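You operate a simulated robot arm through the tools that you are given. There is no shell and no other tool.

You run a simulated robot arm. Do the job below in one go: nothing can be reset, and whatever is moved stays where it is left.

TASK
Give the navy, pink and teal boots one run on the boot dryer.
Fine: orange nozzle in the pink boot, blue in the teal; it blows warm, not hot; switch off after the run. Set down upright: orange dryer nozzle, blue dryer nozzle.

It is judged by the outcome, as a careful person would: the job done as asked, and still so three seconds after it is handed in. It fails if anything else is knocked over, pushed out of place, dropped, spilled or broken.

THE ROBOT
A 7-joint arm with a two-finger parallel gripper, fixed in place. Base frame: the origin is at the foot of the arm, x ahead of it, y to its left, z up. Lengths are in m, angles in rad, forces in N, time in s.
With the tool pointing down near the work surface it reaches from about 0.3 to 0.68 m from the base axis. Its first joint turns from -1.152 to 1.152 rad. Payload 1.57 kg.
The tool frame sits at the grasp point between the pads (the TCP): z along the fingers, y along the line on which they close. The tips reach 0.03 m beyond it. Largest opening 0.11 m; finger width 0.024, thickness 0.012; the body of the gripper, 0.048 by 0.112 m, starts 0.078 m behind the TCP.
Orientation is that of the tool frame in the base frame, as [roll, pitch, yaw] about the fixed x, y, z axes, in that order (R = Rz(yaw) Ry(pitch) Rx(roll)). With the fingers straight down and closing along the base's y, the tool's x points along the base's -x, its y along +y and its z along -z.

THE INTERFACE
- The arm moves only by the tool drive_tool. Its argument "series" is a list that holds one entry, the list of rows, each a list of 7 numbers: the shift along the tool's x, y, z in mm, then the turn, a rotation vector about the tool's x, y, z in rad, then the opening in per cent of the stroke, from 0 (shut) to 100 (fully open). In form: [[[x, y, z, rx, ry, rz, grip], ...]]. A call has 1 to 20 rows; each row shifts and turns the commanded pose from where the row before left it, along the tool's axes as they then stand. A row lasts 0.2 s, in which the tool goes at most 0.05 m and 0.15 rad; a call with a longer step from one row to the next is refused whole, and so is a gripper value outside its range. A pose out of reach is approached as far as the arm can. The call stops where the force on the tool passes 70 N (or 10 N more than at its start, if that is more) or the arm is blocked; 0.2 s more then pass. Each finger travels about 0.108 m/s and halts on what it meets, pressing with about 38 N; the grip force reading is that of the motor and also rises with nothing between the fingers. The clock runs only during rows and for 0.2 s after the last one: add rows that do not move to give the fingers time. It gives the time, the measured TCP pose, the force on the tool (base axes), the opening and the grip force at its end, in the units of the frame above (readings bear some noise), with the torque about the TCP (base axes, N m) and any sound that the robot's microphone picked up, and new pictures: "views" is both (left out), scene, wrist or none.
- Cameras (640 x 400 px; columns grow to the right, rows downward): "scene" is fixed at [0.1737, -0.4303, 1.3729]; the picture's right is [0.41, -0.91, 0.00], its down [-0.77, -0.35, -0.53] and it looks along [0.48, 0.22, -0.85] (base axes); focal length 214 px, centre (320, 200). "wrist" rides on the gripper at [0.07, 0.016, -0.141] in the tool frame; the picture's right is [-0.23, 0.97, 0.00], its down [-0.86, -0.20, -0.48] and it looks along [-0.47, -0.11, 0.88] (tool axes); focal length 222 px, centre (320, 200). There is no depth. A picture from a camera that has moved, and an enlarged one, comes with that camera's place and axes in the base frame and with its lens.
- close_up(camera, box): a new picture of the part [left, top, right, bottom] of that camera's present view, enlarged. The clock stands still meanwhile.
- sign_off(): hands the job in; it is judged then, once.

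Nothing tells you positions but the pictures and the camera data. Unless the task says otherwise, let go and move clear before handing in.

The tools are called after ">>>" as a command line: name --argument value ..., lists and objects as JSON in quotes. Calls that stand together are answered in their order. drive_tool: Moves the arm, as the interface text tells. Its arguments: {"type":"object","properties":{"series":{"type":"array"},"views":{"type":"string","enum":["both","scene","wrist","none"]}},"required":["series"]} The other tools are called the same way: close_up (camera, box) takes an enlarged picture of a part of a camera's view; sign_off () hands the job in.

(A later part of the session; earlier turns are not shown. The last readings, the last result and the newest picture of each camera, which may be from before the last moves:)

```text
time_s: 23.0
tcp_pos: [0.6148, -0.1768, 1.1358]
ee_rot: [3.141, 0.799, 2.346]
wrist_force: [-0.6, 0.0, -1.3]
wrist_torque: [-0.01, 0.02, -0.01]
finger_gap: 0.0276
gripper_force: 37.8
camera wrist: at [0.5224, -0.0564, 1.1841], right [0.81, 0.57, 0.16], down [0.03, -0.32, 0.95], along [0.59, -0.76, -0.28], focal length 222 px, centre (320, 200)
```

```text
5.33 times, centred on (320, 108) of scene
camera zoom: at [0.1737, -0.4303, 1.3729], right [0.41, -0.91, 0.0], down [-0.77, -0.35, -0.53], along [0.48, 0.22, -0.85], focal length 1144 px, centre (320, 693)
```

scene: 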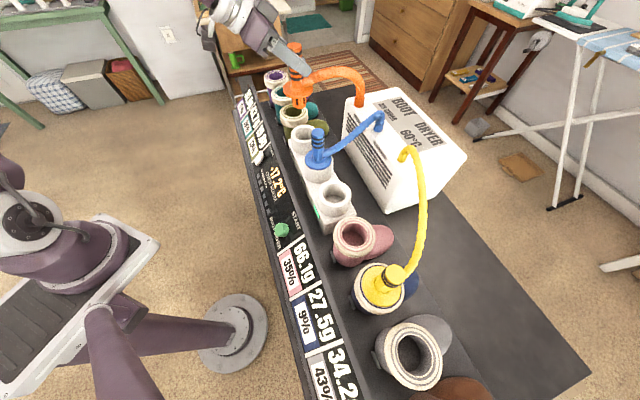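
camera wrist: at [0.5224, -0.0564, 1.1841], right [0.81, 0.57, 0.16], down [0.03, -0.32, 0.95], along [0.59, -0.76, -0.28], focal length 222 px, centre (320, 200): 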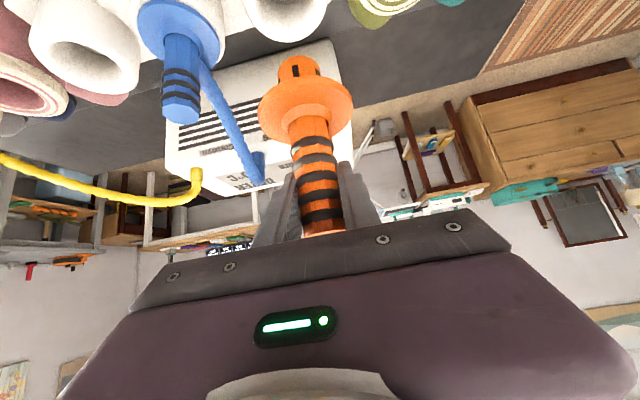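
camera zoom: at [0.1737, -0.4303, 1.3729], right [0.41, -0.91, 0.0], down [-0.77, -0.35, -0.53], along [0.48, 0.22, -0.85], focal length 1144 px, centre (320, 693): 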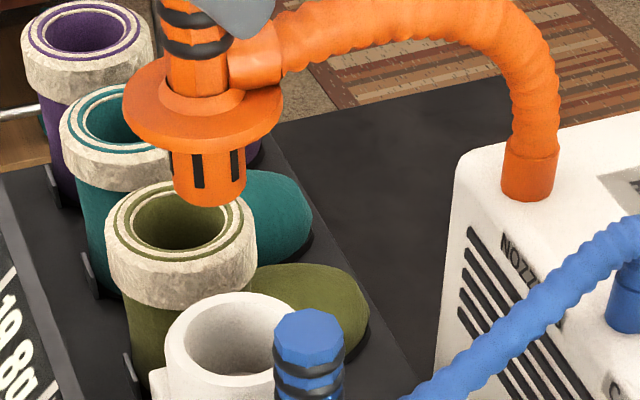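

The orange nozzle hangs upright on the tool axis. I'll raise it a little more, carry it along the row above the blue handle, and stop just short of the pink boot.

>>> drive_tool --series '[[[-10.5, 0, -10.2, 0, 0, 0, 0], [-10.5, 0, -10.2, 0, 0, 0, 0], [-10.5, 0, -10.2, 0, 0, 0, 0], [0, -10, 0, 0, 0, 0, 0], [-0.6, -20, 0.6, 0, 0, 0, 0], [-0.6, -22, 0.6, 0, 0, 0, 0], [-0.6, -22, 0.6, 0, 0, 0, 0], [-0.6, -22, 0.6, 0, 0, 0, 0], [-0.6, -22, 0.6, 0, 0, 0, 0], [-0.6, -22, 0.6, 0, 0, 0, 0], [-0.6, -22, 0.6, 0, 0, 0, 0], [-0.6, -22, 0.6, 0, 0, 0, 0], [-0.6, -22, 0.6, 0, 0, 0, 0], [-0.6, -22, 0.6, 0, 0, 0, 0], [-0.6, -22, 0.6, 0, 0, 0, 0], [0, -15, 0, 0, 0, 0, 0], [0, 0, 0, 0, 0, 0, 0]]]'

>>> close_up --camera "scene" --box '[300, 170, 460, 270]'

```text
time_s: 26.6
tcp_pos: [0.4329, -0.3674, 1.1794]
ee_rot: [-3.141, 0.798, 2.344]
wrist_force: [1.4, 0.0, -0.4]
wrist_torque: [-0.02, 0.03, 0.0]
finger_gap: 0.0277
gripper_force: 38.3
camera wrist: at [0.3388, -0.2477, 1.227], right [0.81, 0.57, 0.16], down [0.03, -0.32, 0.95], along [0.59, -0.76, -0.28], focal length 222 px, centre (320, 200)
```

scene: 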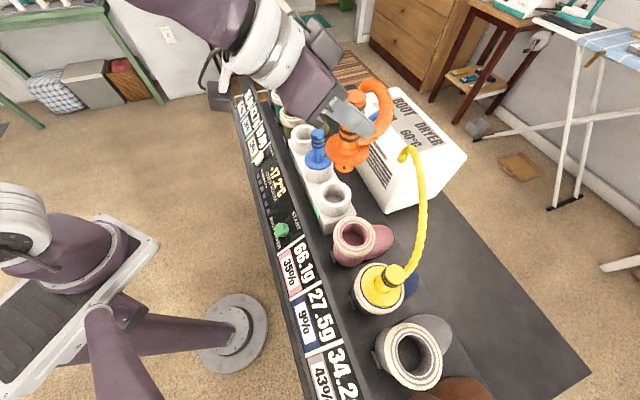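
wrist: 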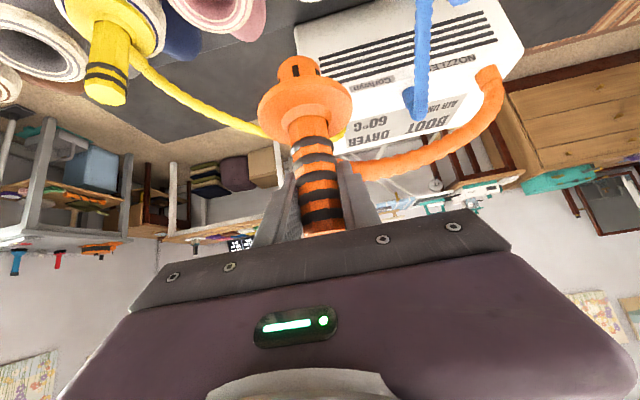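

```text
4.00 times, centred on (380, 220) of scene
camera zoom: at [0.1737, -0.4303, 1.3729], right [0.41, -0.91, 0.0], down [-0.77, -0.35, -0.53], along [0.48, 0.22, -0.85], focal length 858 px, centre (80, 120)
```

zoom: 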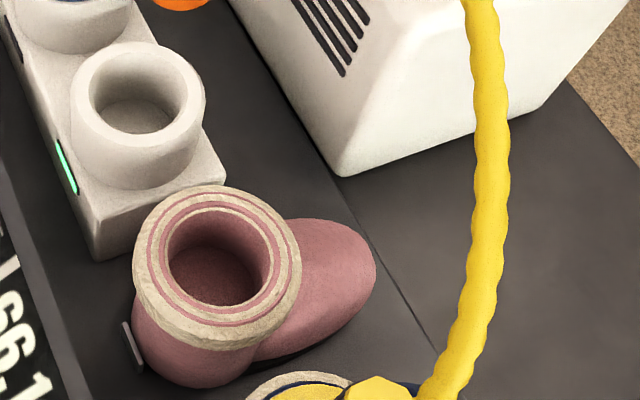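

The pink rim centre is about (0.383, -0.421, 0.914). I'll centre the nozzle over it and come down to a height where I can compare the two in both views.

>>> drive_tool --series '[[[-0.6, -18.3, 0.6, 0, 0, 0, 0], [-0.6, -18.3, 0.6, 0, 0, 0, 0], [-0.6, -18.3, 0.6, 0, 0, 0, 0], [-0.6, -18.3, 0.6, 0, 0, 0, 0], [10.8, 0, 10.5, 0, 0, 0, 0], [10.8, 0, 10.5, 0, 0, 0, 0], [10.8, 0, 10.5, 0, 0, 0, 0], [10.8, 0, 10.5, 0, 0, 0, 0], [0, 0, 0, 0, 0, 0, 0]]]'

>>> close_up --camera "scene" --box '[300, 180, 420, 255]'

>>> close_up --camera "wrist" --box '[200, 0, 400, 125]'

```text
time_s: 28.6
tcp_pos: [0.3843, -0.4186, 1.1201]
ee_rot: [3.141, 0.8, 2.344]
wrist_force: [-1.1, -0.8, -0.5]
wrist_torque: [0.03, 0.02, 0.03]
finger_gap: 0.0279
gripper_force: 38.2
camera wrist: at [0.2901, -0.3003, 1.1689], right [0.81, 0.57, 0.16], down [0.03, -0.32, 0.95], along [0.59, -0.76, -0.28], focal length 222 px, centre (320, 200)
```

scene: 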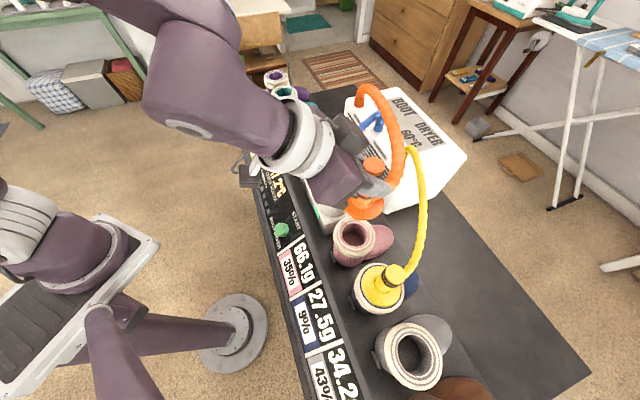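
wrist: 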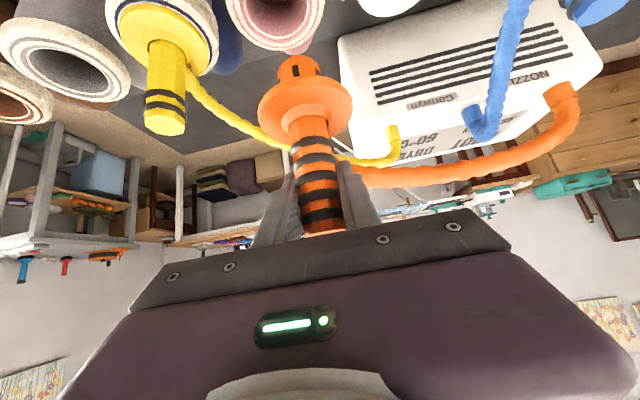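

```text
5.33 times, centred on (360, 218) of scene
camera zoom: at [0.1737, -0.4303, 1.3729], right [0.41, -0.91, 0.0], down [-0.77, -0.35, -0.53], along [0.48, 0.22, -0.85], focal length 1144 px, centre (107, 107)
```

zoom: 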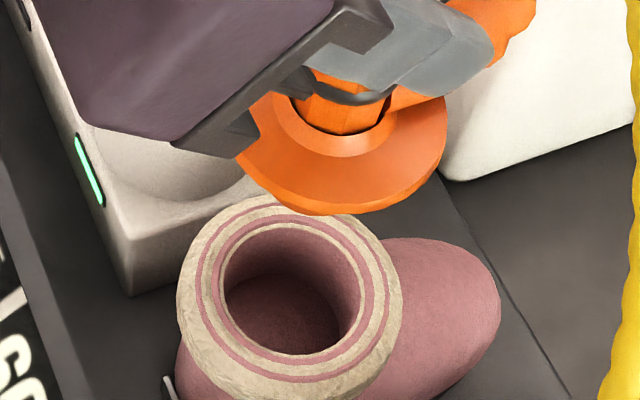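

```text
3.20 times, centred on (300, 62) of wrist
camera zoom: at [0.2901, -0.3003, 1.1689], right [0.81, 0.57, 0.16], down [0.03, -0.32, 0.95], along [0.59, -0.76, -0.28], focal length 711 px, centre (384, 640)
```

zoom: 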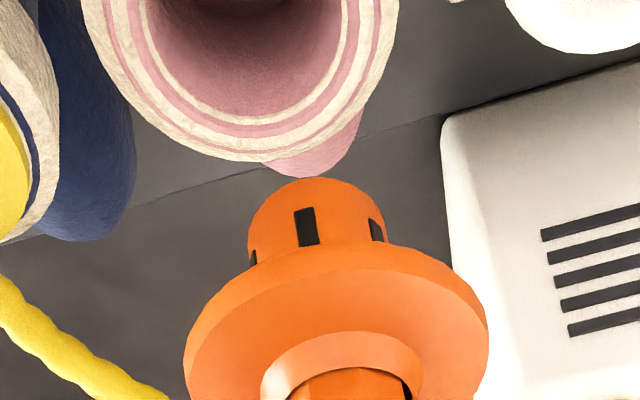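

The views agree that the nozzle sits about 8 mm too far along the row. I'll correct that, then descend until the tube end is just above the rim and look again.

>>> drive_tool --series '[[[0, -8, 0, 0, 0, 0, 0], [9, 0, 8.7, 0, 0, 0, 0], [9, 0, 8.7, 0, 0, 0, 0], [9, 0, 8.7, 0, 0, 0, 0], [9, 0, 8.7, 0, 0, 0, 0], [9, 0, 8.7, 0, 0, 0, 0], [9, 0, 8.7, 0, 0, 0, 0], [0, 0, 0, 0, 0, 0, 0]]]'

>>> close_up --camera "scene" --box '[300, 180, 420, 255]'

>>> close_up --camera "wrist" --box '[200, 0, 400, 125]'

```text
time_s: 30.4
tcp_pos: [0.3772, -0.4276, 1.0439]
ee_rot: [-3.141, 0.801, 2.345]
wrist_force: [-0.5, 0.1, -1.4]
wrist_torque: [-0.06, 0.0, -0.01]
finger_gap: 0.0277
gripper_force: 37.8
camera wrist: at [0.2835, -0.3081, 1.093], right [0.81, 0.57, 0.16], down [0.03, -0.32, 0.95], along [0.59, -0.76, -0.28], focal length 222 px, centre (320, 200)
```

scene: 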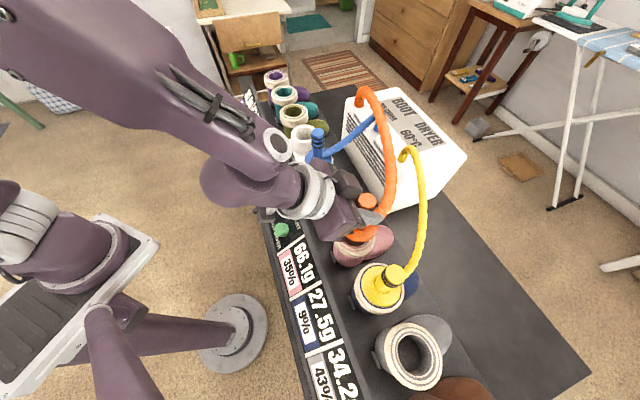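
wrist: 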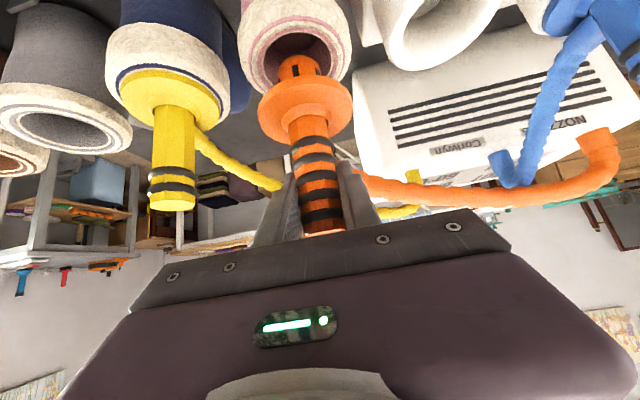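

```text
5.33 times, centred on (360, 218) of scene
camera zoom: at [0.1737, -0.4303, 1.3729], right [0.41, -0.91, 0.0], down [-0.77, -0.35, -0.53], along [0.48, 0.22, -0.85], focal length 1144 px, centre (107, 107)
```

zoom: 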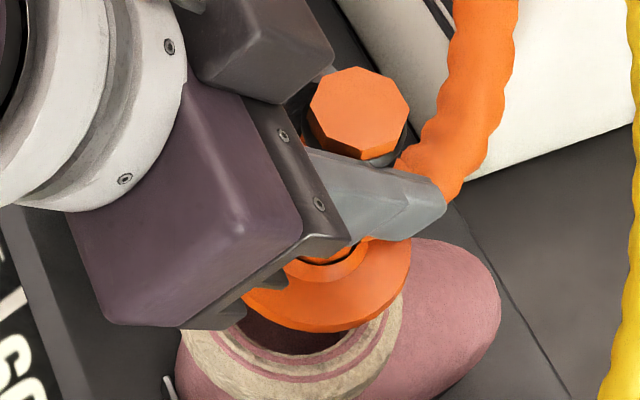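

```text
3.20 times, centred on (300, 62) of wrist
camera zoom: at [0.2835, -0.3081, 1.093], right [0.81, 0.57, 0.16], down [0.03, -0.32, 0.95], along [0.59, -0.76, -0.28], focal length 711 px, centre (384, 640)
```

zoom: 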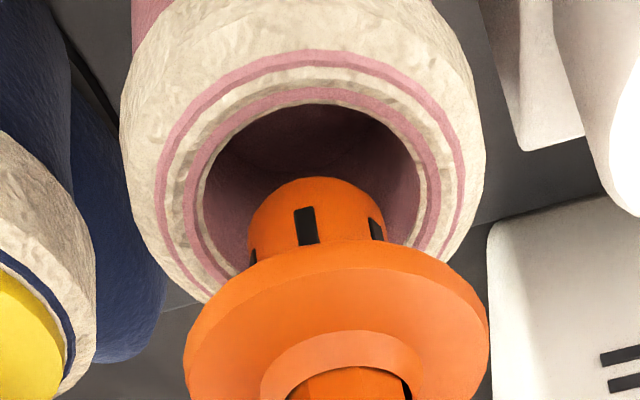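

The tube end is centred in the pink boot's mouth to within about 3 mm. I'll lower it partway in and check the force.

>>> drive_tool --series '[[[5.5, 0, 7, 0, 0, 0, 0], [6.5, 0, 6.2, 0, 0, 0, 0], [6.5, 0, 6.2, 0, 0, 0, 0], [6.5, 0, 6.2, 0, 0, 0, 0]]]' --views "wrist"

>>> close_up --camera "wrist" --box '[200, 0, 400, 125]'

>>> close_up --camera "scene" --box '[300, 180, 420, 255]'

```text
time_s: 31.4
tcp_pos: [0.3775, -0.4276, 1.0089]
ee_rot: [-3.141, 0.799, 2.345]
wrist_force: [-0.3, -0.9, -1.3]
wrist_torque: [-0.01, 0.01, -0.01]
finger_gap: 0.0276
gripper_force: 38.3
camera wrist: at [0.285, -0.3073, 1.0574], right [0.81, 0.57, 0.16], down [0.03, -0.32, 0.95], along [0.59, -0.76, -0.28], focal length 222 px, centre (320, 200)
```

wrist: 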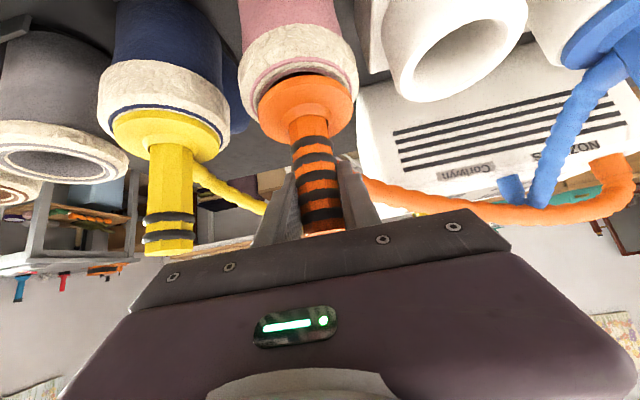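

```text
3.20 times, centred on (300, 62) of wrist
camera zoom: at [0.285, -0.3073, 1.0574], right [0.81, 0.57, 0.16], down [0.03, -0.32, 0.95], along [0.59, -0.76, -0.28], focal length 711 px, centre (384, 640)
```

zoom: 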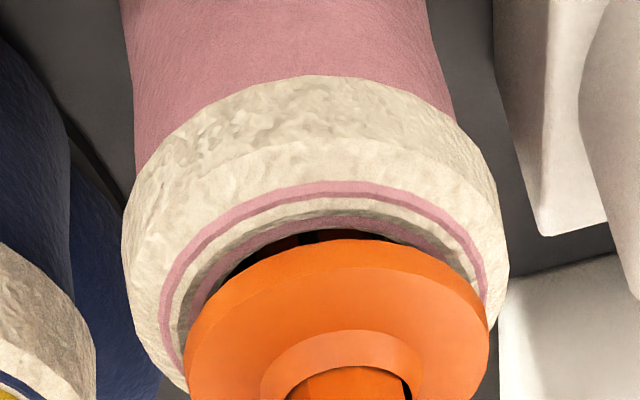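

```text
5.33 times, centred on (360, 218) of scene
camera zoom: at [0.1737, -0.4303, 1.3729], right [0.41, -0.91, 0.0], down [-0.77, -0.35, -0.53], along [0.48, 0.22, -0.85], focal length 1144 px, centre (107, 107)
```

zoom: 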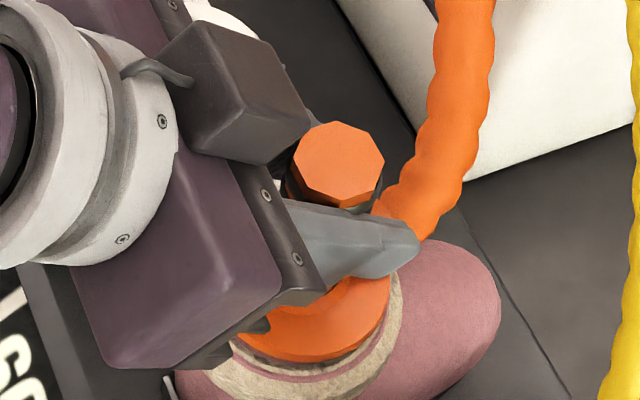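

>>> drive_tool --series '[[[5, 0, 4.9, 0, 0, 0, 0], [5, 0, 4.9, 0, 0, 0, 0], [0, 0, 0, 0, 0, 0, 0]]]' --views "wrist"

>>> close_up --camera "wrist" --box '[200, 0, 400, 125]'

>>> close_up --camera "scene" --box '[300, 180, 420, 255]'

```text
time_s: 32.2
tcp_pos: [0.3787, -0.4281, 0.9957]
ee_rot: [3.142, 0.808, 2.344]
wrist_force: [9.9, -6.3, 30.9]
wrist_torque: [-0.16, 0.12, -0.12]
finger_gap: 0.0284
gripper_force: 37.9
camera wrist: at [0.2847, -0.3079, 1.0441], right [0.81, 0.57, 0.16], down [0.03, -0.32, 0.95], along [0.59, -0.76, -0.27], focal length 222 px, centre (320, 200)
```

wrist: 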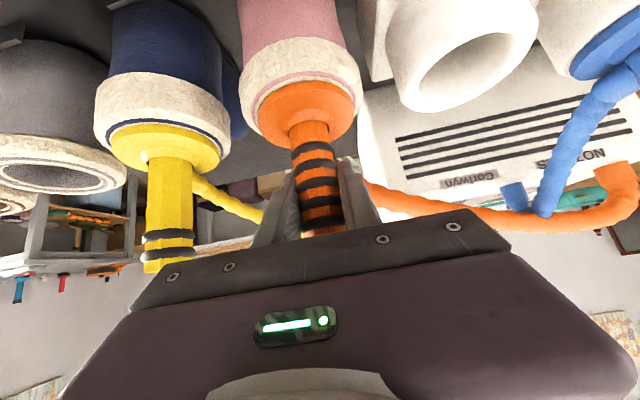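

```text
3.20 times, centred on (300, 62) of wrist
camera zoom: at [0.2847, -0.3079, 1.0441], right [0.81, 0.57, 0.16], down [0.03, -0.32, 0.95], along [0.59, -0.76, -0.27], focal length 711 px, centre (384, 640)
```

zoom: 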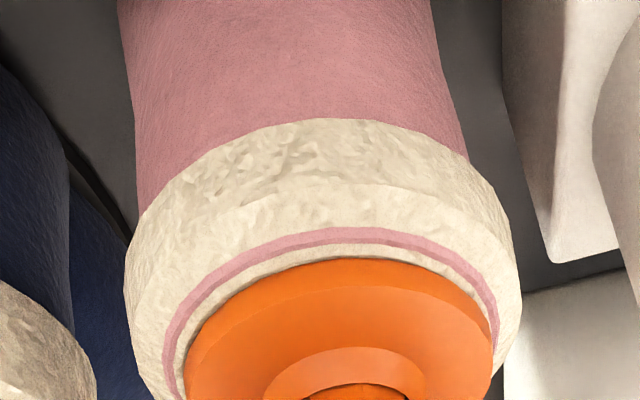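

```text
5.33 times, centred on (360, 218) of scene
camera zoom: at [0.1736, -0.4301, 1.373], right [0.41, -0.91, 0.0], down [-0.77, -0.35, -0.53], along [0.48, 0.22, -0.85], focal length 1144 px, centre (107, 107)
```

zoom: 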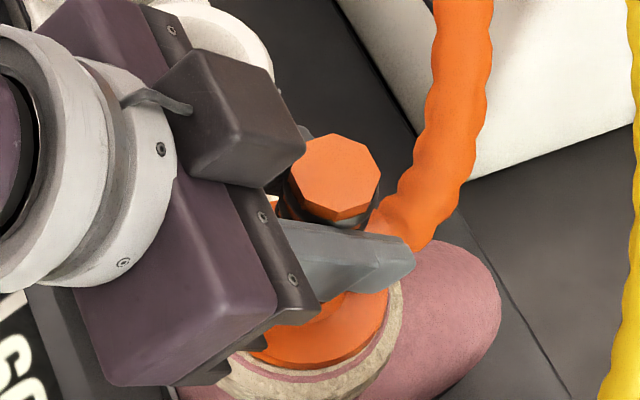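

The flange is seated on the pink boot's rim, pressing with about 31 N. I'll ease the pressure off, open the fingers modestly, and back away along the tool axis.

>>> drive_tool --series '[[[-2.2, 0, -2.1, 0, 0, 0, 0], [-2.2, 0, -2.1, 0, 0, 0, 0], [0, 0, 0, 0, 0, 0, 0]]]' --views "none"

```text
time_s: 33.0
tcp_pos: [0.3763, -0.4258, 0.999]
ee_rot: [-3.141, 0.797, 2.345]
wrist_force: [0.4, -0.4, -2.5]
wrist_torque: [0.0, 0.0, 0.02]
finger_gap: 0.0281
gripper_force: 37.6
```

>>> drive_tool --series '[[[1.4, 0, 1.4, 0, 0, 0, 0], [0, 0, 0, 0, 0, 0, 35], [0, 0, 0, 0, 0, 0, 45], [0, 0, 0, 0, 0, 0, 55], [0, 0, 0, 0, 0, 0, 55]]]'

>>> close_up --camera "wrist" --box '[200, 40, 400, 165]'

```text
time_s: 34.2
tcp_pos: [0.3781, -0.427, 0.9983]
ee_rot: [3.141, 0.799, 2.344]
wrist_force: [-0.8, 0.0, 1.0]
wrist_torque: [0.02, -0.02, 0.01]
finger_gap: 0.0605
gripper_force: 0.0
camera wrist: at [0.2842, -0.3067, 1.0475], right [0.81, 0.57, 0.16], down [0.03, -0.32, 0.95], along [0.59, -0.76, -0.28], focal length 222 px, centre (320, 200)
```

scene: 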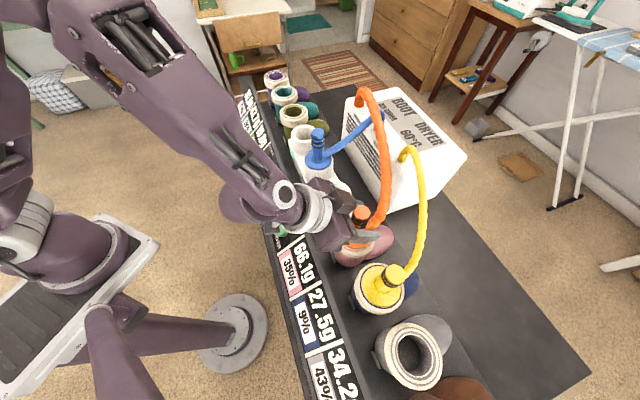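
wrist: 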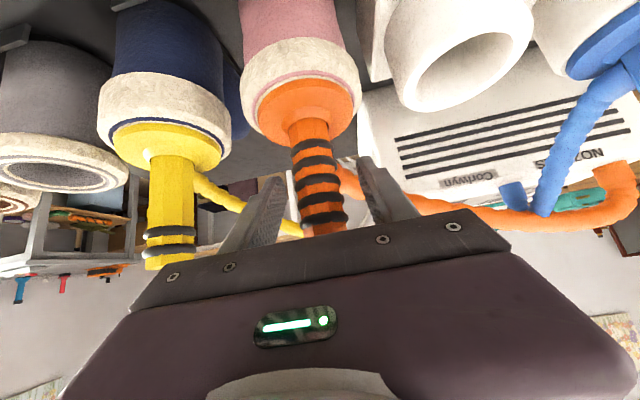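

```text
3.20 times, centred on (300, 102) of wrist
camera zoom: at [0.2842, -0.3067, 1.0475], right [0.81, 0.57, 0.16], down [0.03, -0.32, 0.95], along [0.59, -0.76, -0.28], focal length 711 px, centre (384, 512)
```

zoom: 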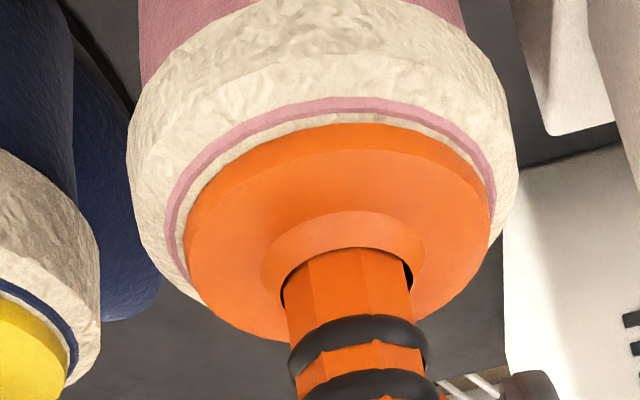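

The orange nozzle is seated upright in the pink boot. I'll retract and move to the pre-grasp pose for the blue handle.

>>> drive_tool --series '[[[0, 0, -20, 0, 0, 0, 55], [0, 0, -33, 0, 0, 0, 55], [0, 0, -33, 0, 0, 0, 60], [0, 0, -34, 0, 0, 0, 70], [0.8, 28.7, 1.6, 0, 0, 0, 75], [0.8, 28.7, 1.6, 0, 0, 0, 75], [0.8, 28.7, 1.6, 0, 0, 0, 75], [0.8, 28.7, 1.6, 0, 0, 0, 75], [0.8, 28.7, 1.6, 0, 0, 0, 75], [0.8, 28.7, 1.6, 0, 0, 0, 75], [0.8, 28.7, 1.6, 0, 0, 0, 75], [0.8, 28.7, 1.6, 0, 0, 0, 75], [0, 0, 0, 0, 0, 0, 75]]]'

>>> close_up --camera "wrist" --box '[240, 60, 400, 160]'

>>> close_up --camera "wrist" --box '[240, 130, 400, 230]'

>>> close_up --camera "scene" --box '[270, 110, 430, 260]'

```text
time_s: 37.0
tcp_pos: [0.4839, -0.2084, 1.0707]
ee_rot: [-3.141, 0.801, 2.343]
wrist_force: [-0.4, 0.5, 0.5]
wrist_torque: [0.03, -0.03, 0.0]
finger_gap: 0.0825
gripper_force: 0.0
camera wrist: at [0.3903, -0.0897, 1.1195], right [0.81, 0.57, 0.16], down [0.03, -0.32, 0.95], along [0.59, -0.76, -0.28], focal length 222 px, centre (320, 200)
```

scene: 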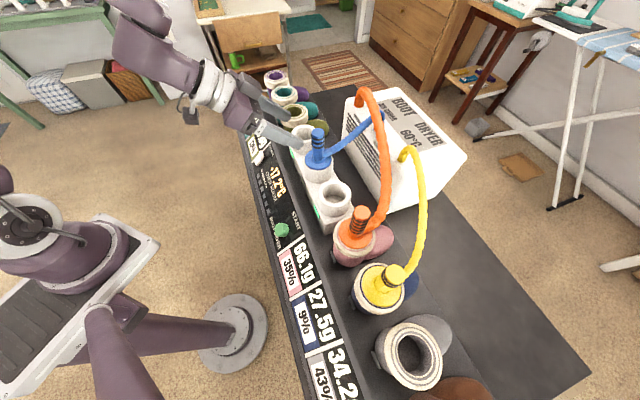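
wrist: 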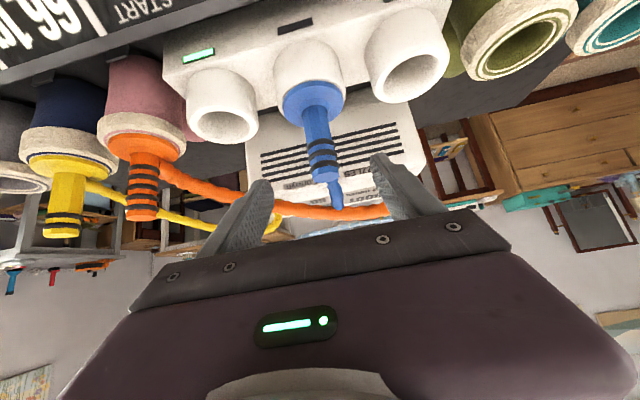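

```text
4.00 times, centred on (320, 110) of wrist
camera zoom: at [0.3903, -0.0897, 1.1195], right [0.81, 0.57, 0.16], down [0.03, -0.32, 0.95], along [0.59, -0.76, -0.28], focal length 888 px, centre (320, 560)
```

zoom: 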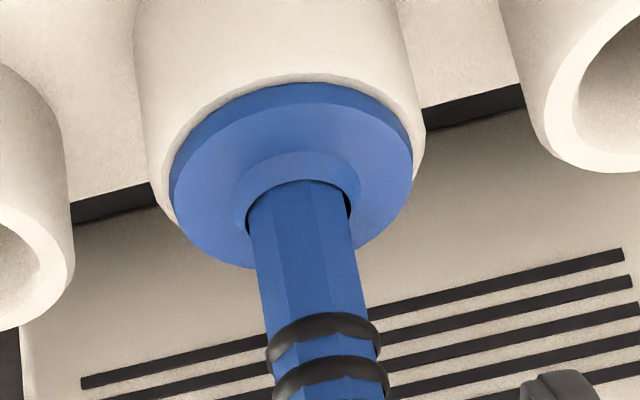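

```text
4.00 times, centred on (320, 180) of wrist
camera zoom: at [0.3903, -0.0897, 1.1195], right [0.81, 0.57, 0.16], down [0.03, -0.32, 0.95], along [0.59, -0.76, -0.28], focal length 888 px, centre (320, 280)
```

zoom: 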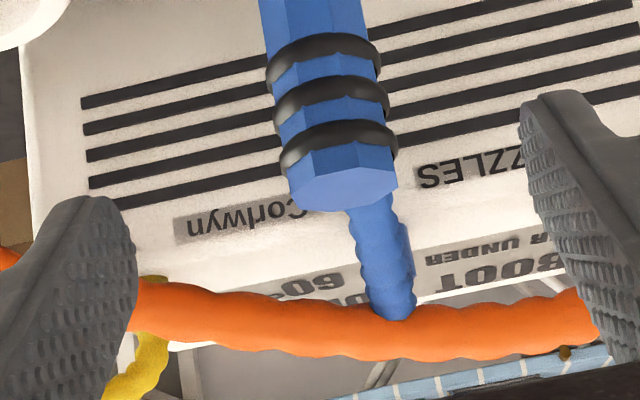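

```text
2.67 times, centred on (350, 185) of scene
camera zoom: at [0.1737, -0.4303, 1.3729], right [0.41, -0.91, 0.0], down [-0.77, -0.35, -0.53], along [0.48, 0.22, -0.85], focal length 572 px, centre (240, 240)
```

zoom: 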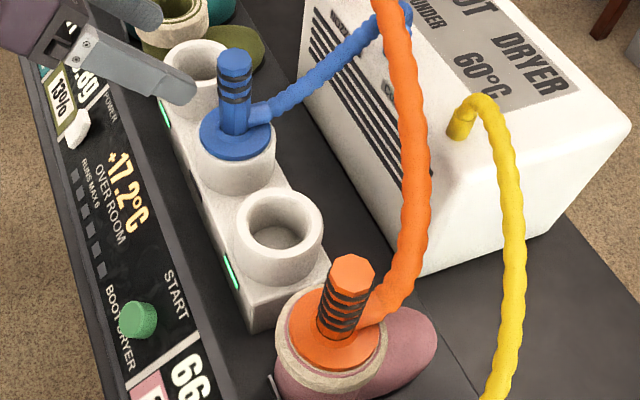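

The lights now show the orange dock as empty, and the blue handle is centred for gripping. I'll advance and close at the height that held last time.

>>> drive_tool --series '[[[0, 1, 30, 0, 0, 0, 75], [0, 1, 30, 0, 0, 0, 75], [0.8, 0, 30, 0, 0, 0, 75], [0, 0, 13.5, 0, 0, 0, 75], [0, 0, 0, 0, 0, 0, 55], [0, 0, 0, 0, 0, 0, 35], [0, 0, 0, 0, 0, 0, 15], [0, 0, 0, 0, 0, 0, 0], [0, 0, 0, 0, 0, 0, 0], [0, 0, 0, 0, 0, 0, 0], [0, 0, 0, 0, 0, 0, 0]]]' --views "wrist"

>>> close_up --camera "wrist" --box '[240, 130, 400, 230]'

```text
time_s: 39.4
tcp_pos: [0.5379, -0.2603, 0.9959]
ee_rot: [3.141, 0.801, 2.342]
wrist_force: [-0.4, 0.2, 0.2]
wrist_torque: [0.0, 0.0, 0.0]
finger_gap: 0.0278
gripper_force: 38.2
camera wrist: at [0.4444, -0.1412, 1.044], right [0.81, 0.57, 0.16], down [0.03, -0.32, 0.95], along [0.59, -0.76, -0.28], focal length 222 px, centre (320, 200)
```

wrist: 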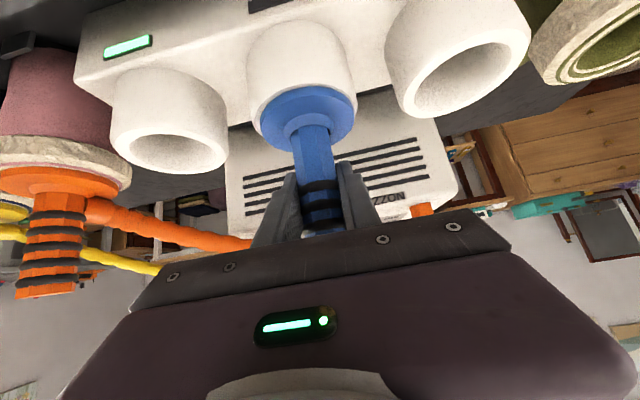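

```text
4.00 times, centred on (320, 180) of wrist
camera zoom: at [0.4444, -0.1412, 1.044], right [0.81, 0.57, 0.16], down [0.03, -0.32, 0.95], along [0.59, -0.76, -0.28], focal length 888 px, centre (320, 280)
```

zoom: 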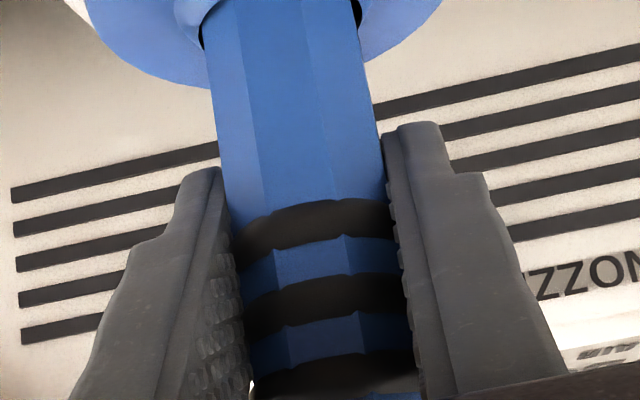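

Blue is gripped, with a gap of 27.8 mm. I'll lift it gently, starting with small steps.

>>> drive_tool --series '[[[-1.8, 0, -1.75, 0, 0, 0, 0], [-3.6, 0, -3.5, 0, 0, 0, 0], [-3.6, 0, -3.5, 0, 0, 0, 0], [-5, 0, -4.9, 0, 0, 0, 0], [-7.2, 0, -7, 0, 0, 0, 0], [-7.2, 0, -7, 0, 0, 0, 0], [-7.2, 0, -7, 0, 0, 0, 0]]]'

>>> close_up --camera "scene" --box '[270, 100, 390, 175]'

```text
time_s: 41.0
tcp_pos: [0.5367, -0.2602, 1.047]
ee_rot: [-3.141, 0.802, 2.343]
wrist_force: [1.2, -0.5, -1.0]
wrist_torque: [0.01, -0.01, -0.02]
finger_gap: 0.0277
gripper_force: 38.3
camera wrist: at [0.4445, -0.14, 1.0954], right [0.81, 0.57, 0.16], down [0.03, -0.32, 0.95], along [0.59, -0.76, -0.28], focal length 222 px, centre (320, 200)
```

scene: 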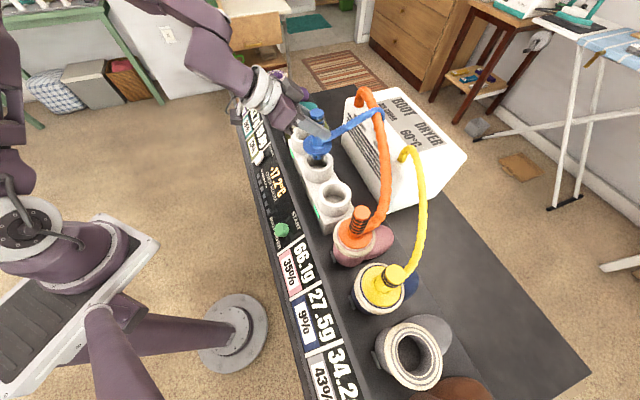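
wrist: 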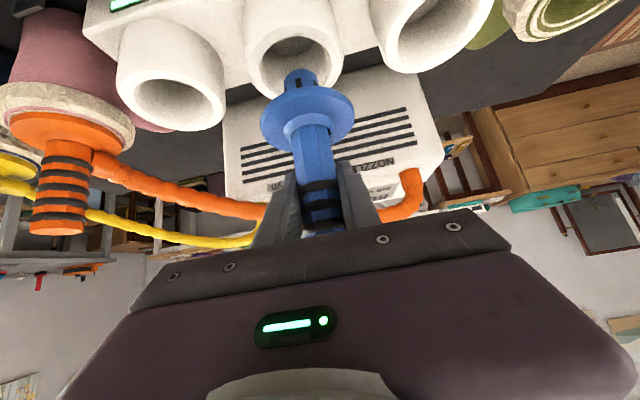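

```text
5.33 times, centred on (330, 138) of scene
camera zoom: at [0.1737, -0.4303, 1.3729], right [0.41, -0.91, 0.0], down [-0.77, -0.35, -0.53], along [0.48, 0.22, -0.85], focal length 1144 px, centre (267, 533)
```

zoom: 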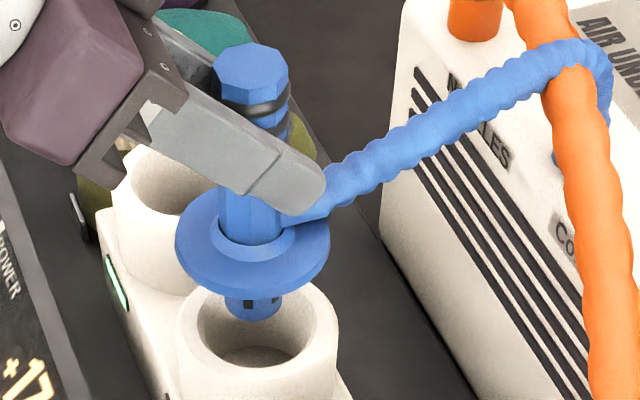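

Blue came out cleanly and is upright. I'll raise it to about z = 1.117 and carry it along the row to just short of the teal boot.

>>> drive_tool --series '[[[-9, 0, -8.7, 0, 0, 0, 0], [-9, 0, -8.7, 0, 0, 0, 0], [-9, 0, -8.7, 0, 0, 0, 0], [-9, 0, -8.7, 0, 0, 0, 0], [-9, 0, -8.7, 0, 0, 0, 0], [-4, 0, -3.9, 0, 0, 0, 0], [0.4, 12, -0.4, 0, 0, 0, 0], [0.4, 24, -0.4, 0, 0, 0, 0], [0.4, 24, -0.4, 0, 0, 0, 0], [0.4, 24, -0.4, 0, 0, 0, 0], [0.4, 24, -0.4, 0, 0, 0, 0], [0.4, 24, -0.4, 0, 0, 0, 0], [0.4, 24, -0.4, 0, 0, 0, 0], [0.4, 24, -0.4, 0, 0, 0, 0], [0.4, 24, -0.4, 0, 0, 0, 0], [0.4, 24, -0.4, 0, 0, 0, 0], [0.4, 24, -0.4, 0, 0, 0, 0], [0.4, 24, -0.4, 0, 0, 0, 0], [0.4, 24, -0.4, 0, 0, 0, 0], [0, 10, 0, 0, 0, 0, 0]]]'

>>> close_up --camera "scene" --box '[240, 60, 400, 160]'

```text
time_s: 45.2
tcp_pos: [0.7551, -0.0387, 1.1131]
ee_rot: [-3.141, 0.8, 2.344]
wrist_force: [0.1, -0.3, -1.4]
wrist_torque: [0.01, -0.02, 0.02]
finger_gap: 0.0277
gripper_force: 37.9
camera wrist: at [0.6621, 0.0807, 1.1625], right [0.81, 0.57, 0.16], down [0.03, -0.32, 0.95], along [0.59, -0.76, -0.28], focal length 222 px, centre (320, 200)
```

scene: 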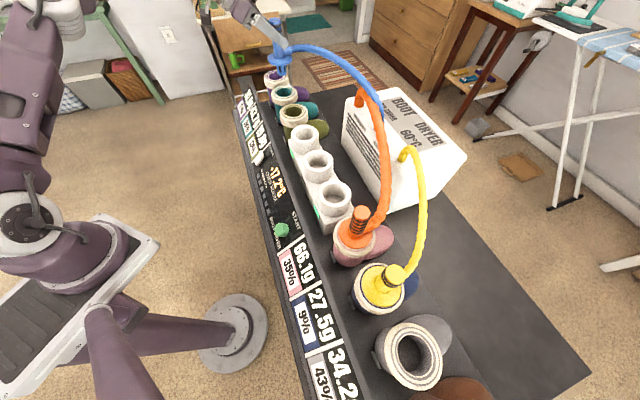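
wrist: 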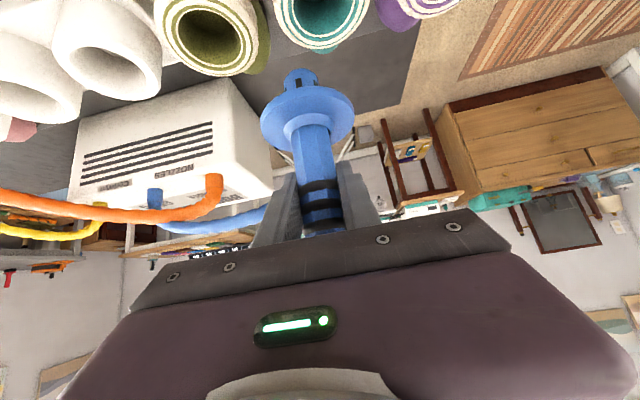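

```text
4.00 times, centred on (320, 110) of scene
camera zoom: at [0.1737, -0.4303, 1.3729], right [0.41, -0.91, 0.0], down [-0.77, -0.35, -0.53], along [0.48, 0.22, -0.85], focal length 858 px, centre (320, 560)
```

zoom: 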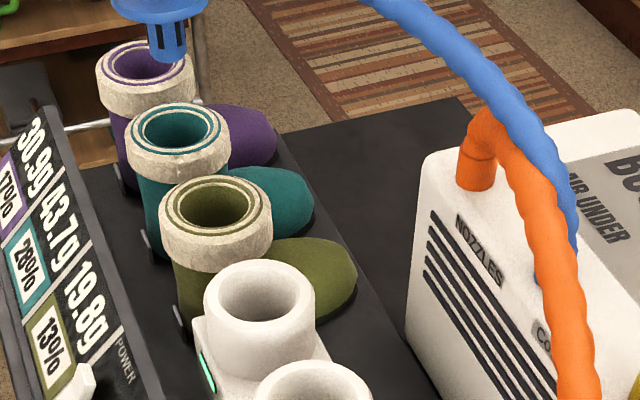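

>>> close_up --camera "wrist" --box '[220, 0, 420, 125]'

```text
3.20 times, centred on (320, 62) of wrist
camera zoom: at [0.6621, 0.0807, 1.1625], right [0.81, 0.57, 0.16], down [0.03, -0.32, 0.95], along [0.59, -0.76, -0.28], focal length 711 px, centre (320, 640)
```

zoom: 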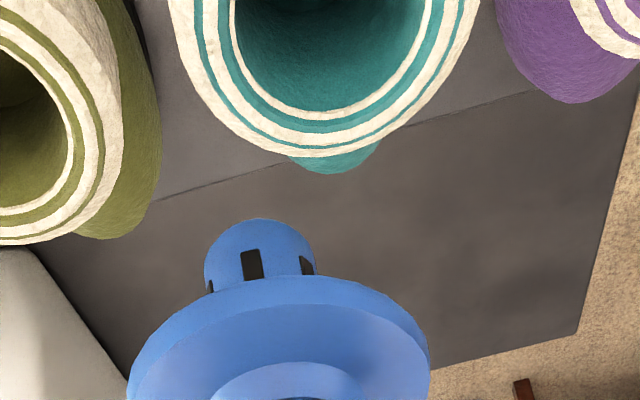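

From this view the teal mouth is about 31 mm further along the row and 5 mm outward. I'll centre on (0.782, -0.018) and descend until the tube end is just above the rim.

>>> drive_tool --series '[[[-1.4, 16.8, 1.4, 0, 0, 0, 0], [-1.4, 16.8, 1.4, 0, 0, 0, 0], [0, 0, 0, 0, 0, 0, 0], [9.5, 0, 9.2, 0, 0, 0, 0], [9.5, 0, 9.2, 0, 0, 0, 0], [9.5, 0, 9.2, 0, 0, 0, 0], [9.5, 0, 9.2, 0, 0, 0, 0], [0, 0, 0, 0, 0, 0, 0]]]'

>>> close_up --camera "wrist" --box '[200, 0, 400, 125]'

>>> close_up --camera "scene" --box '[250, 50, 330, 100]'

```text
time_s: 47.0
tcp_pos: [0.7815, -0.0179, 1.0605]
ee_rot: [3.141, 0.8, 2.343]
wrist_force: [-0.3, 0.9, -1.2]
wrist_torque: [-0.01, 0.01, -0.01]
finger_gap: 0.0277
gripper_force: 38.2
camera wrist: at [0.6889, 0.1016, 1.1095], right [0.81, 0.57, 0.16], down [0.03, -0.32, 0.95], along [0.59, -0.76, -0.28], focal length 222 px, centre (320, 200)
```

scene: 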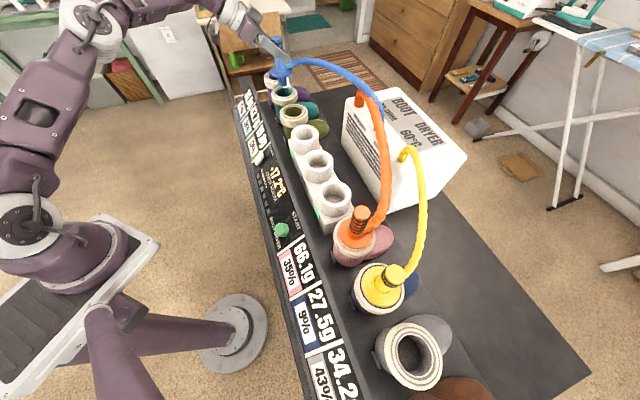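
wrist: 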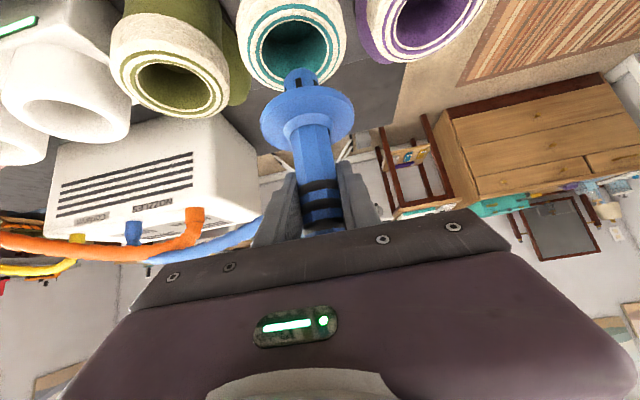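

```text
3.20 times, centred on (300, 62) of wrist
camera zoom: at [0.6889, 0.1016, 1.1095], right [0.81, 0.57, 0.16], down [0.03, -0.32, 0.95], along [0.59, -0.76, -0.28], focal length 711 px, centre (384, 640)
```

zoom: 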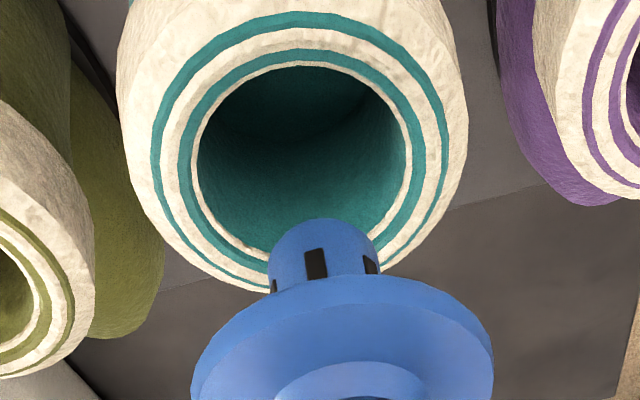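

```text
8.00 times, centred on (290, 75) of scene
camera zoom: at [0.1737, -0.4303, 1.3729], right [0.41, -0.91, 0.0], down [-0.77, -0.35, -0.53], along [0.48, 0.22, -0.85], focal length 1716 px, centre (560, 1200)
```

zoom: 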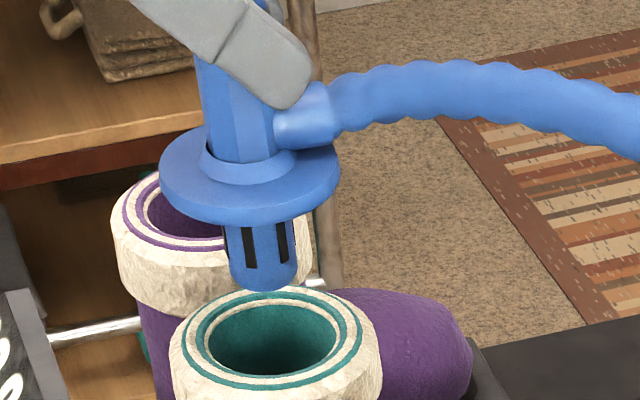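

The tube is nearly over the teal mouth. I'll shift a few millimetres toward the robot side, lower a bit, and look again.

>>> drive_tool --series '[[[2.8, -2.5, -2.9, 0, 0, 0, 0], [5.4, 0, 5.2, 0, 0, 0, 0], [5.4, 0, 5.2, 0, 0, 0, 0], [0, 0, 0, 0, 0, 0, 0]]]' --views "wrist"

>>> close_up --camera "wrist" --box '[200, 0, 400, 125]'

>>> close_up --camera "scene" --box '[250, 50, 330, 100]'

```text
time_s: 48.0
tcp_pos: [0.7755, -0.0156, 1.0456]
ee_rot: [-3.141, 0.8, 2.344]
wrist_force: [-0.5, -0.8, -1.3]
wrist_torque: [-0.02, -0.03, 0.0]
finger_gap: 0.0279
gripper_force: 37.8
camera wrist: at [0.6833, 0.1039, 1.0933], right [0.81, 0.57, 0.16], down [0.03, -0.32, 0.95], along [0.59, -0.76, -0.28], focal length 222 px, centre (320, 200)
```

wrist: 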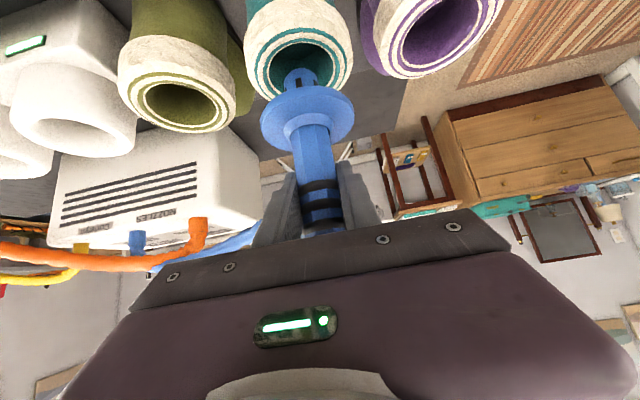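

```text
3.20 times, centred on (300, 62) of wrist
camera zoom: at [0.6833, 0.1039, 1.0933], right [0.81, 0.57, 0.16], down [0.03, -0.32, 0.95], along [0.59, -0.76, -0.28], focal length 711 px, centre (384, 640)
```

zoom: 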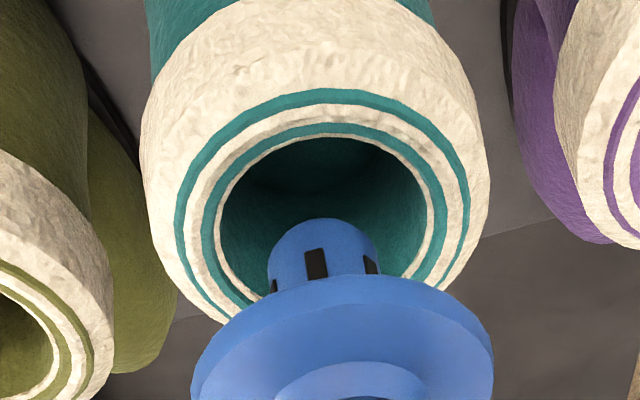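

```text
8.00 times, centred on (290, 75) of scene
camera zoom: at [0.1737, -0.4303, 1.3729], right [0.41, -0.91, 0.0], down [-0.77, -0.35, -0.53], along [0.48, 0.22, -0.85], focal length 1716 px, centre (560, 1200)
```

zoom: 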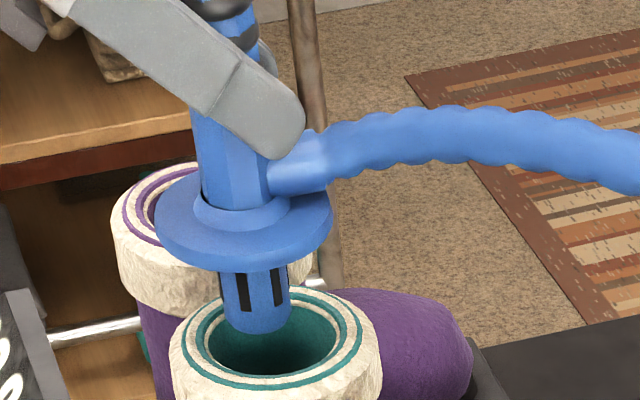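

Wrist and scene views agree to within a few millimetres, well inside the mouth's clearance. I'll lower the tube in, checking the force on the way.

>>> drive_tool --series '[[[5.5, 0, 7.5, 0, 0, 0, 0], [6.5, 0, 6.2, 0, 0, 0, 0], [6.5, 0, 6.2, 0, 0, 0, 0], [3.6, 0, 3.5, 0, 0, 0, 0]]]' --views "wrist"

>>> close_up --camera "wrist" --box '[200, 0, 400, 125]'

>>> close_up --camera "scene" --box '[250, 50, 330, 100]'

```text
time_s: 49.0
tcp_pos: [0.7785, -0.0177, 1.0148]
ee_rot: [-3.141, 0.801, 2.343]
wrist_force: [-0.1, -0.2, -1.6]
wrist_torque: [0.0, -0.01, 0.01]
finger_gap: 0.028
gripper_force: 37.6
camera wrist: at [0.6851, 0.1012, 1.0631], right [0.81, 0.57, 0.16], down [0.03, -0.32, 0.95], along [0.59, -0.76, -0.28], focal length 222 px, centre (320, 200)
```

wrist: 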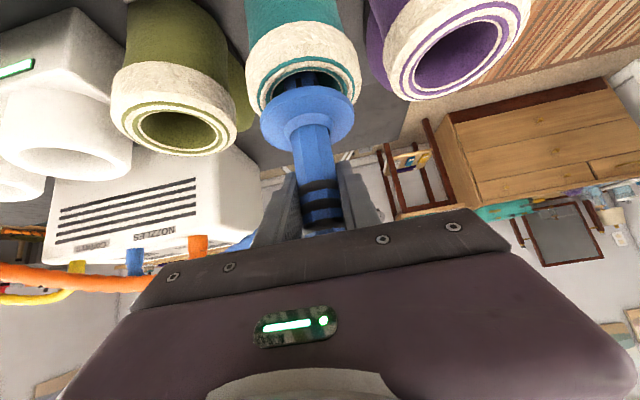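

```text
3.20 times, centred on (300, 62) of wrist
camera zoom: at [0.6851, 0.1012, 1.0631], right [0.81, 0.57, 0.16], down [0.03, -0.32, 0.95], along [0.59, -0.76, -0.28], focal length 711 px, centre (384, 640)
```

zoom: 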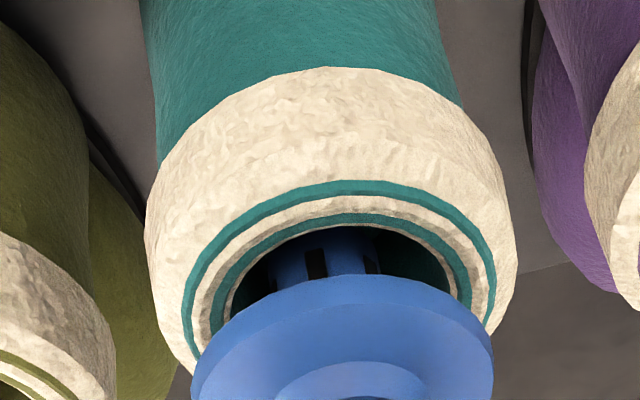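

```text
8.00 times, centred on (290, 75) of scene
camera zoom: at [0.1737, -0.4303, 1.3729], right [0.41, -0.91, 0.0], down [-0.77, -0.35, -0.53], along [0.48, 0.22, -0.85], focal length 1716 px, centre (560, 1200)
```

zoom: 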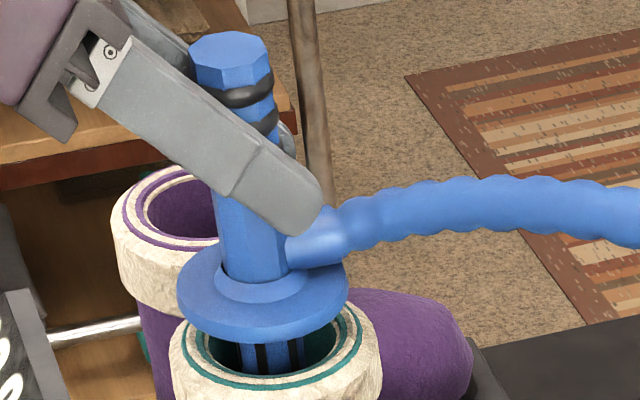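

>>> drive_tool --series '[[[3.6, 2.5, 3.5, 0, 0, 0, 0], [3.6, 0, 3.5, 0, 0, 0, 0], [3.6, 0, 3.5, 0, 0, 0, 0], [0, 0, 0, 0, 0, 0, 0]]]' --views "wrist"

>>> close_up --camera "wrist" --box '[200, 0, 400, 125]'

>>> close_up --camera "scene" --box '[250, 50, 330, 100]'

```text
time_s: 50.0
tcp_pos: [0.7789, -0.0168, 0.9979]
ee_rot: [-3.141, 0.8, 2.345]
wrist_force: [0.7, 0.9, -1.5]
wrist_torque: [0.01, -0.01, 0.0]
finger_gap: 0.0277
gripper_force: 37.6
camera wrist: at [0.6857, 0.1028, 1.0473], right [0.81, 0.57, 0.16], down [0.03, -0.32, 0.95], along [0.59, -0.76, -0.28], focal length 222 px, centre (320, 200)
```

wrist: 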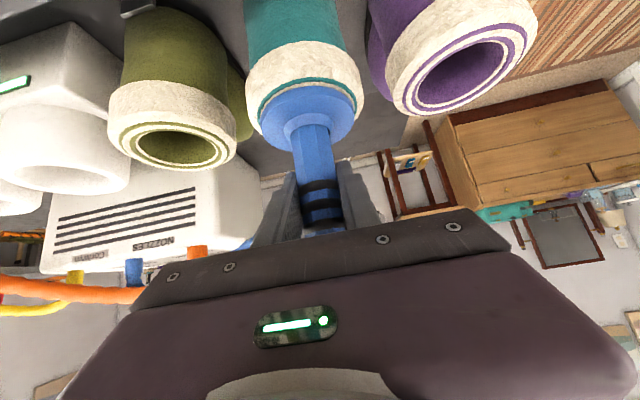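

```text
3.20 times, centred on (300, 62) of wrist
camera zoom: at [0.6857, 0.1028, 1.0473], right [0.81, 0.57, 0.16], down [0.03, -0.32, 0.95], along [0.59, -0.76, -0.28], focal length 711 px, centre (384, 640)
```

zoom: 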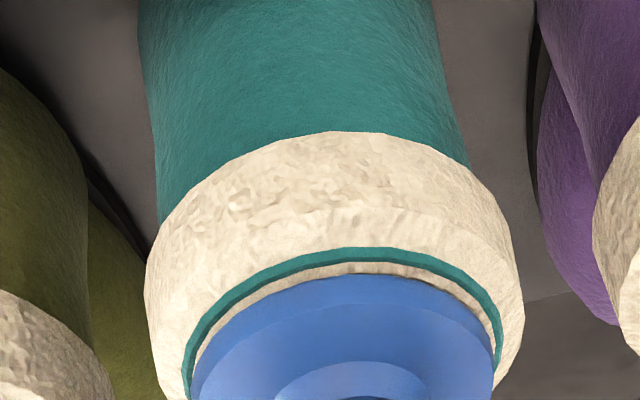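

```text
8.00 times, centred on (290, 75) of scene
camera zoom: at [0.1737, -0.4303, 1.3729], right [0.41, -0.91, 0.0], down [-0.77, -0.35, -0.53], along [0.48, 0.22, -0.85], focal length 1716 px, centre (560, 1200)
```

zoom: 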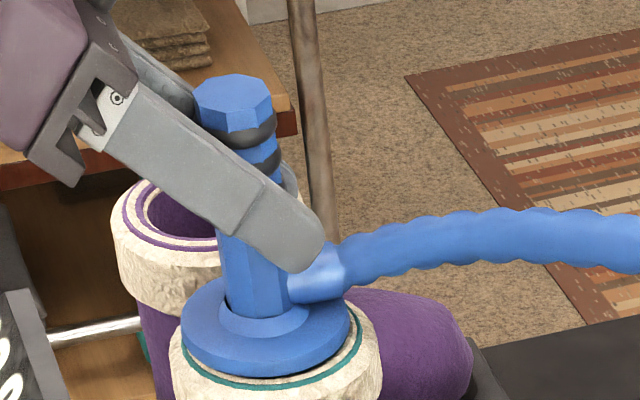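

Almost seated. I'll go down a few more millimetres until I feel contact.

>>> drive_tool --series '[[[1.8, 0, 1.7, 0, 0, 0, 0], [1.8, 0, 1.7, 0, 0, 0, 0], [0, 0, 0, 0, 0, 0, 0]]]' --views "none"

```text
time_s: 50.8
tcp_pos: [0.7794, -0.0155, 0.9957]
ee_rot: [3.139, 0.803, 2.344]
wrist_force: [-0.2, -0.5, 12.6]
wrist_torque: [0.11, 0.32, -0.02]
finger_gap: 0.0276
gripper_force: 38.1
```

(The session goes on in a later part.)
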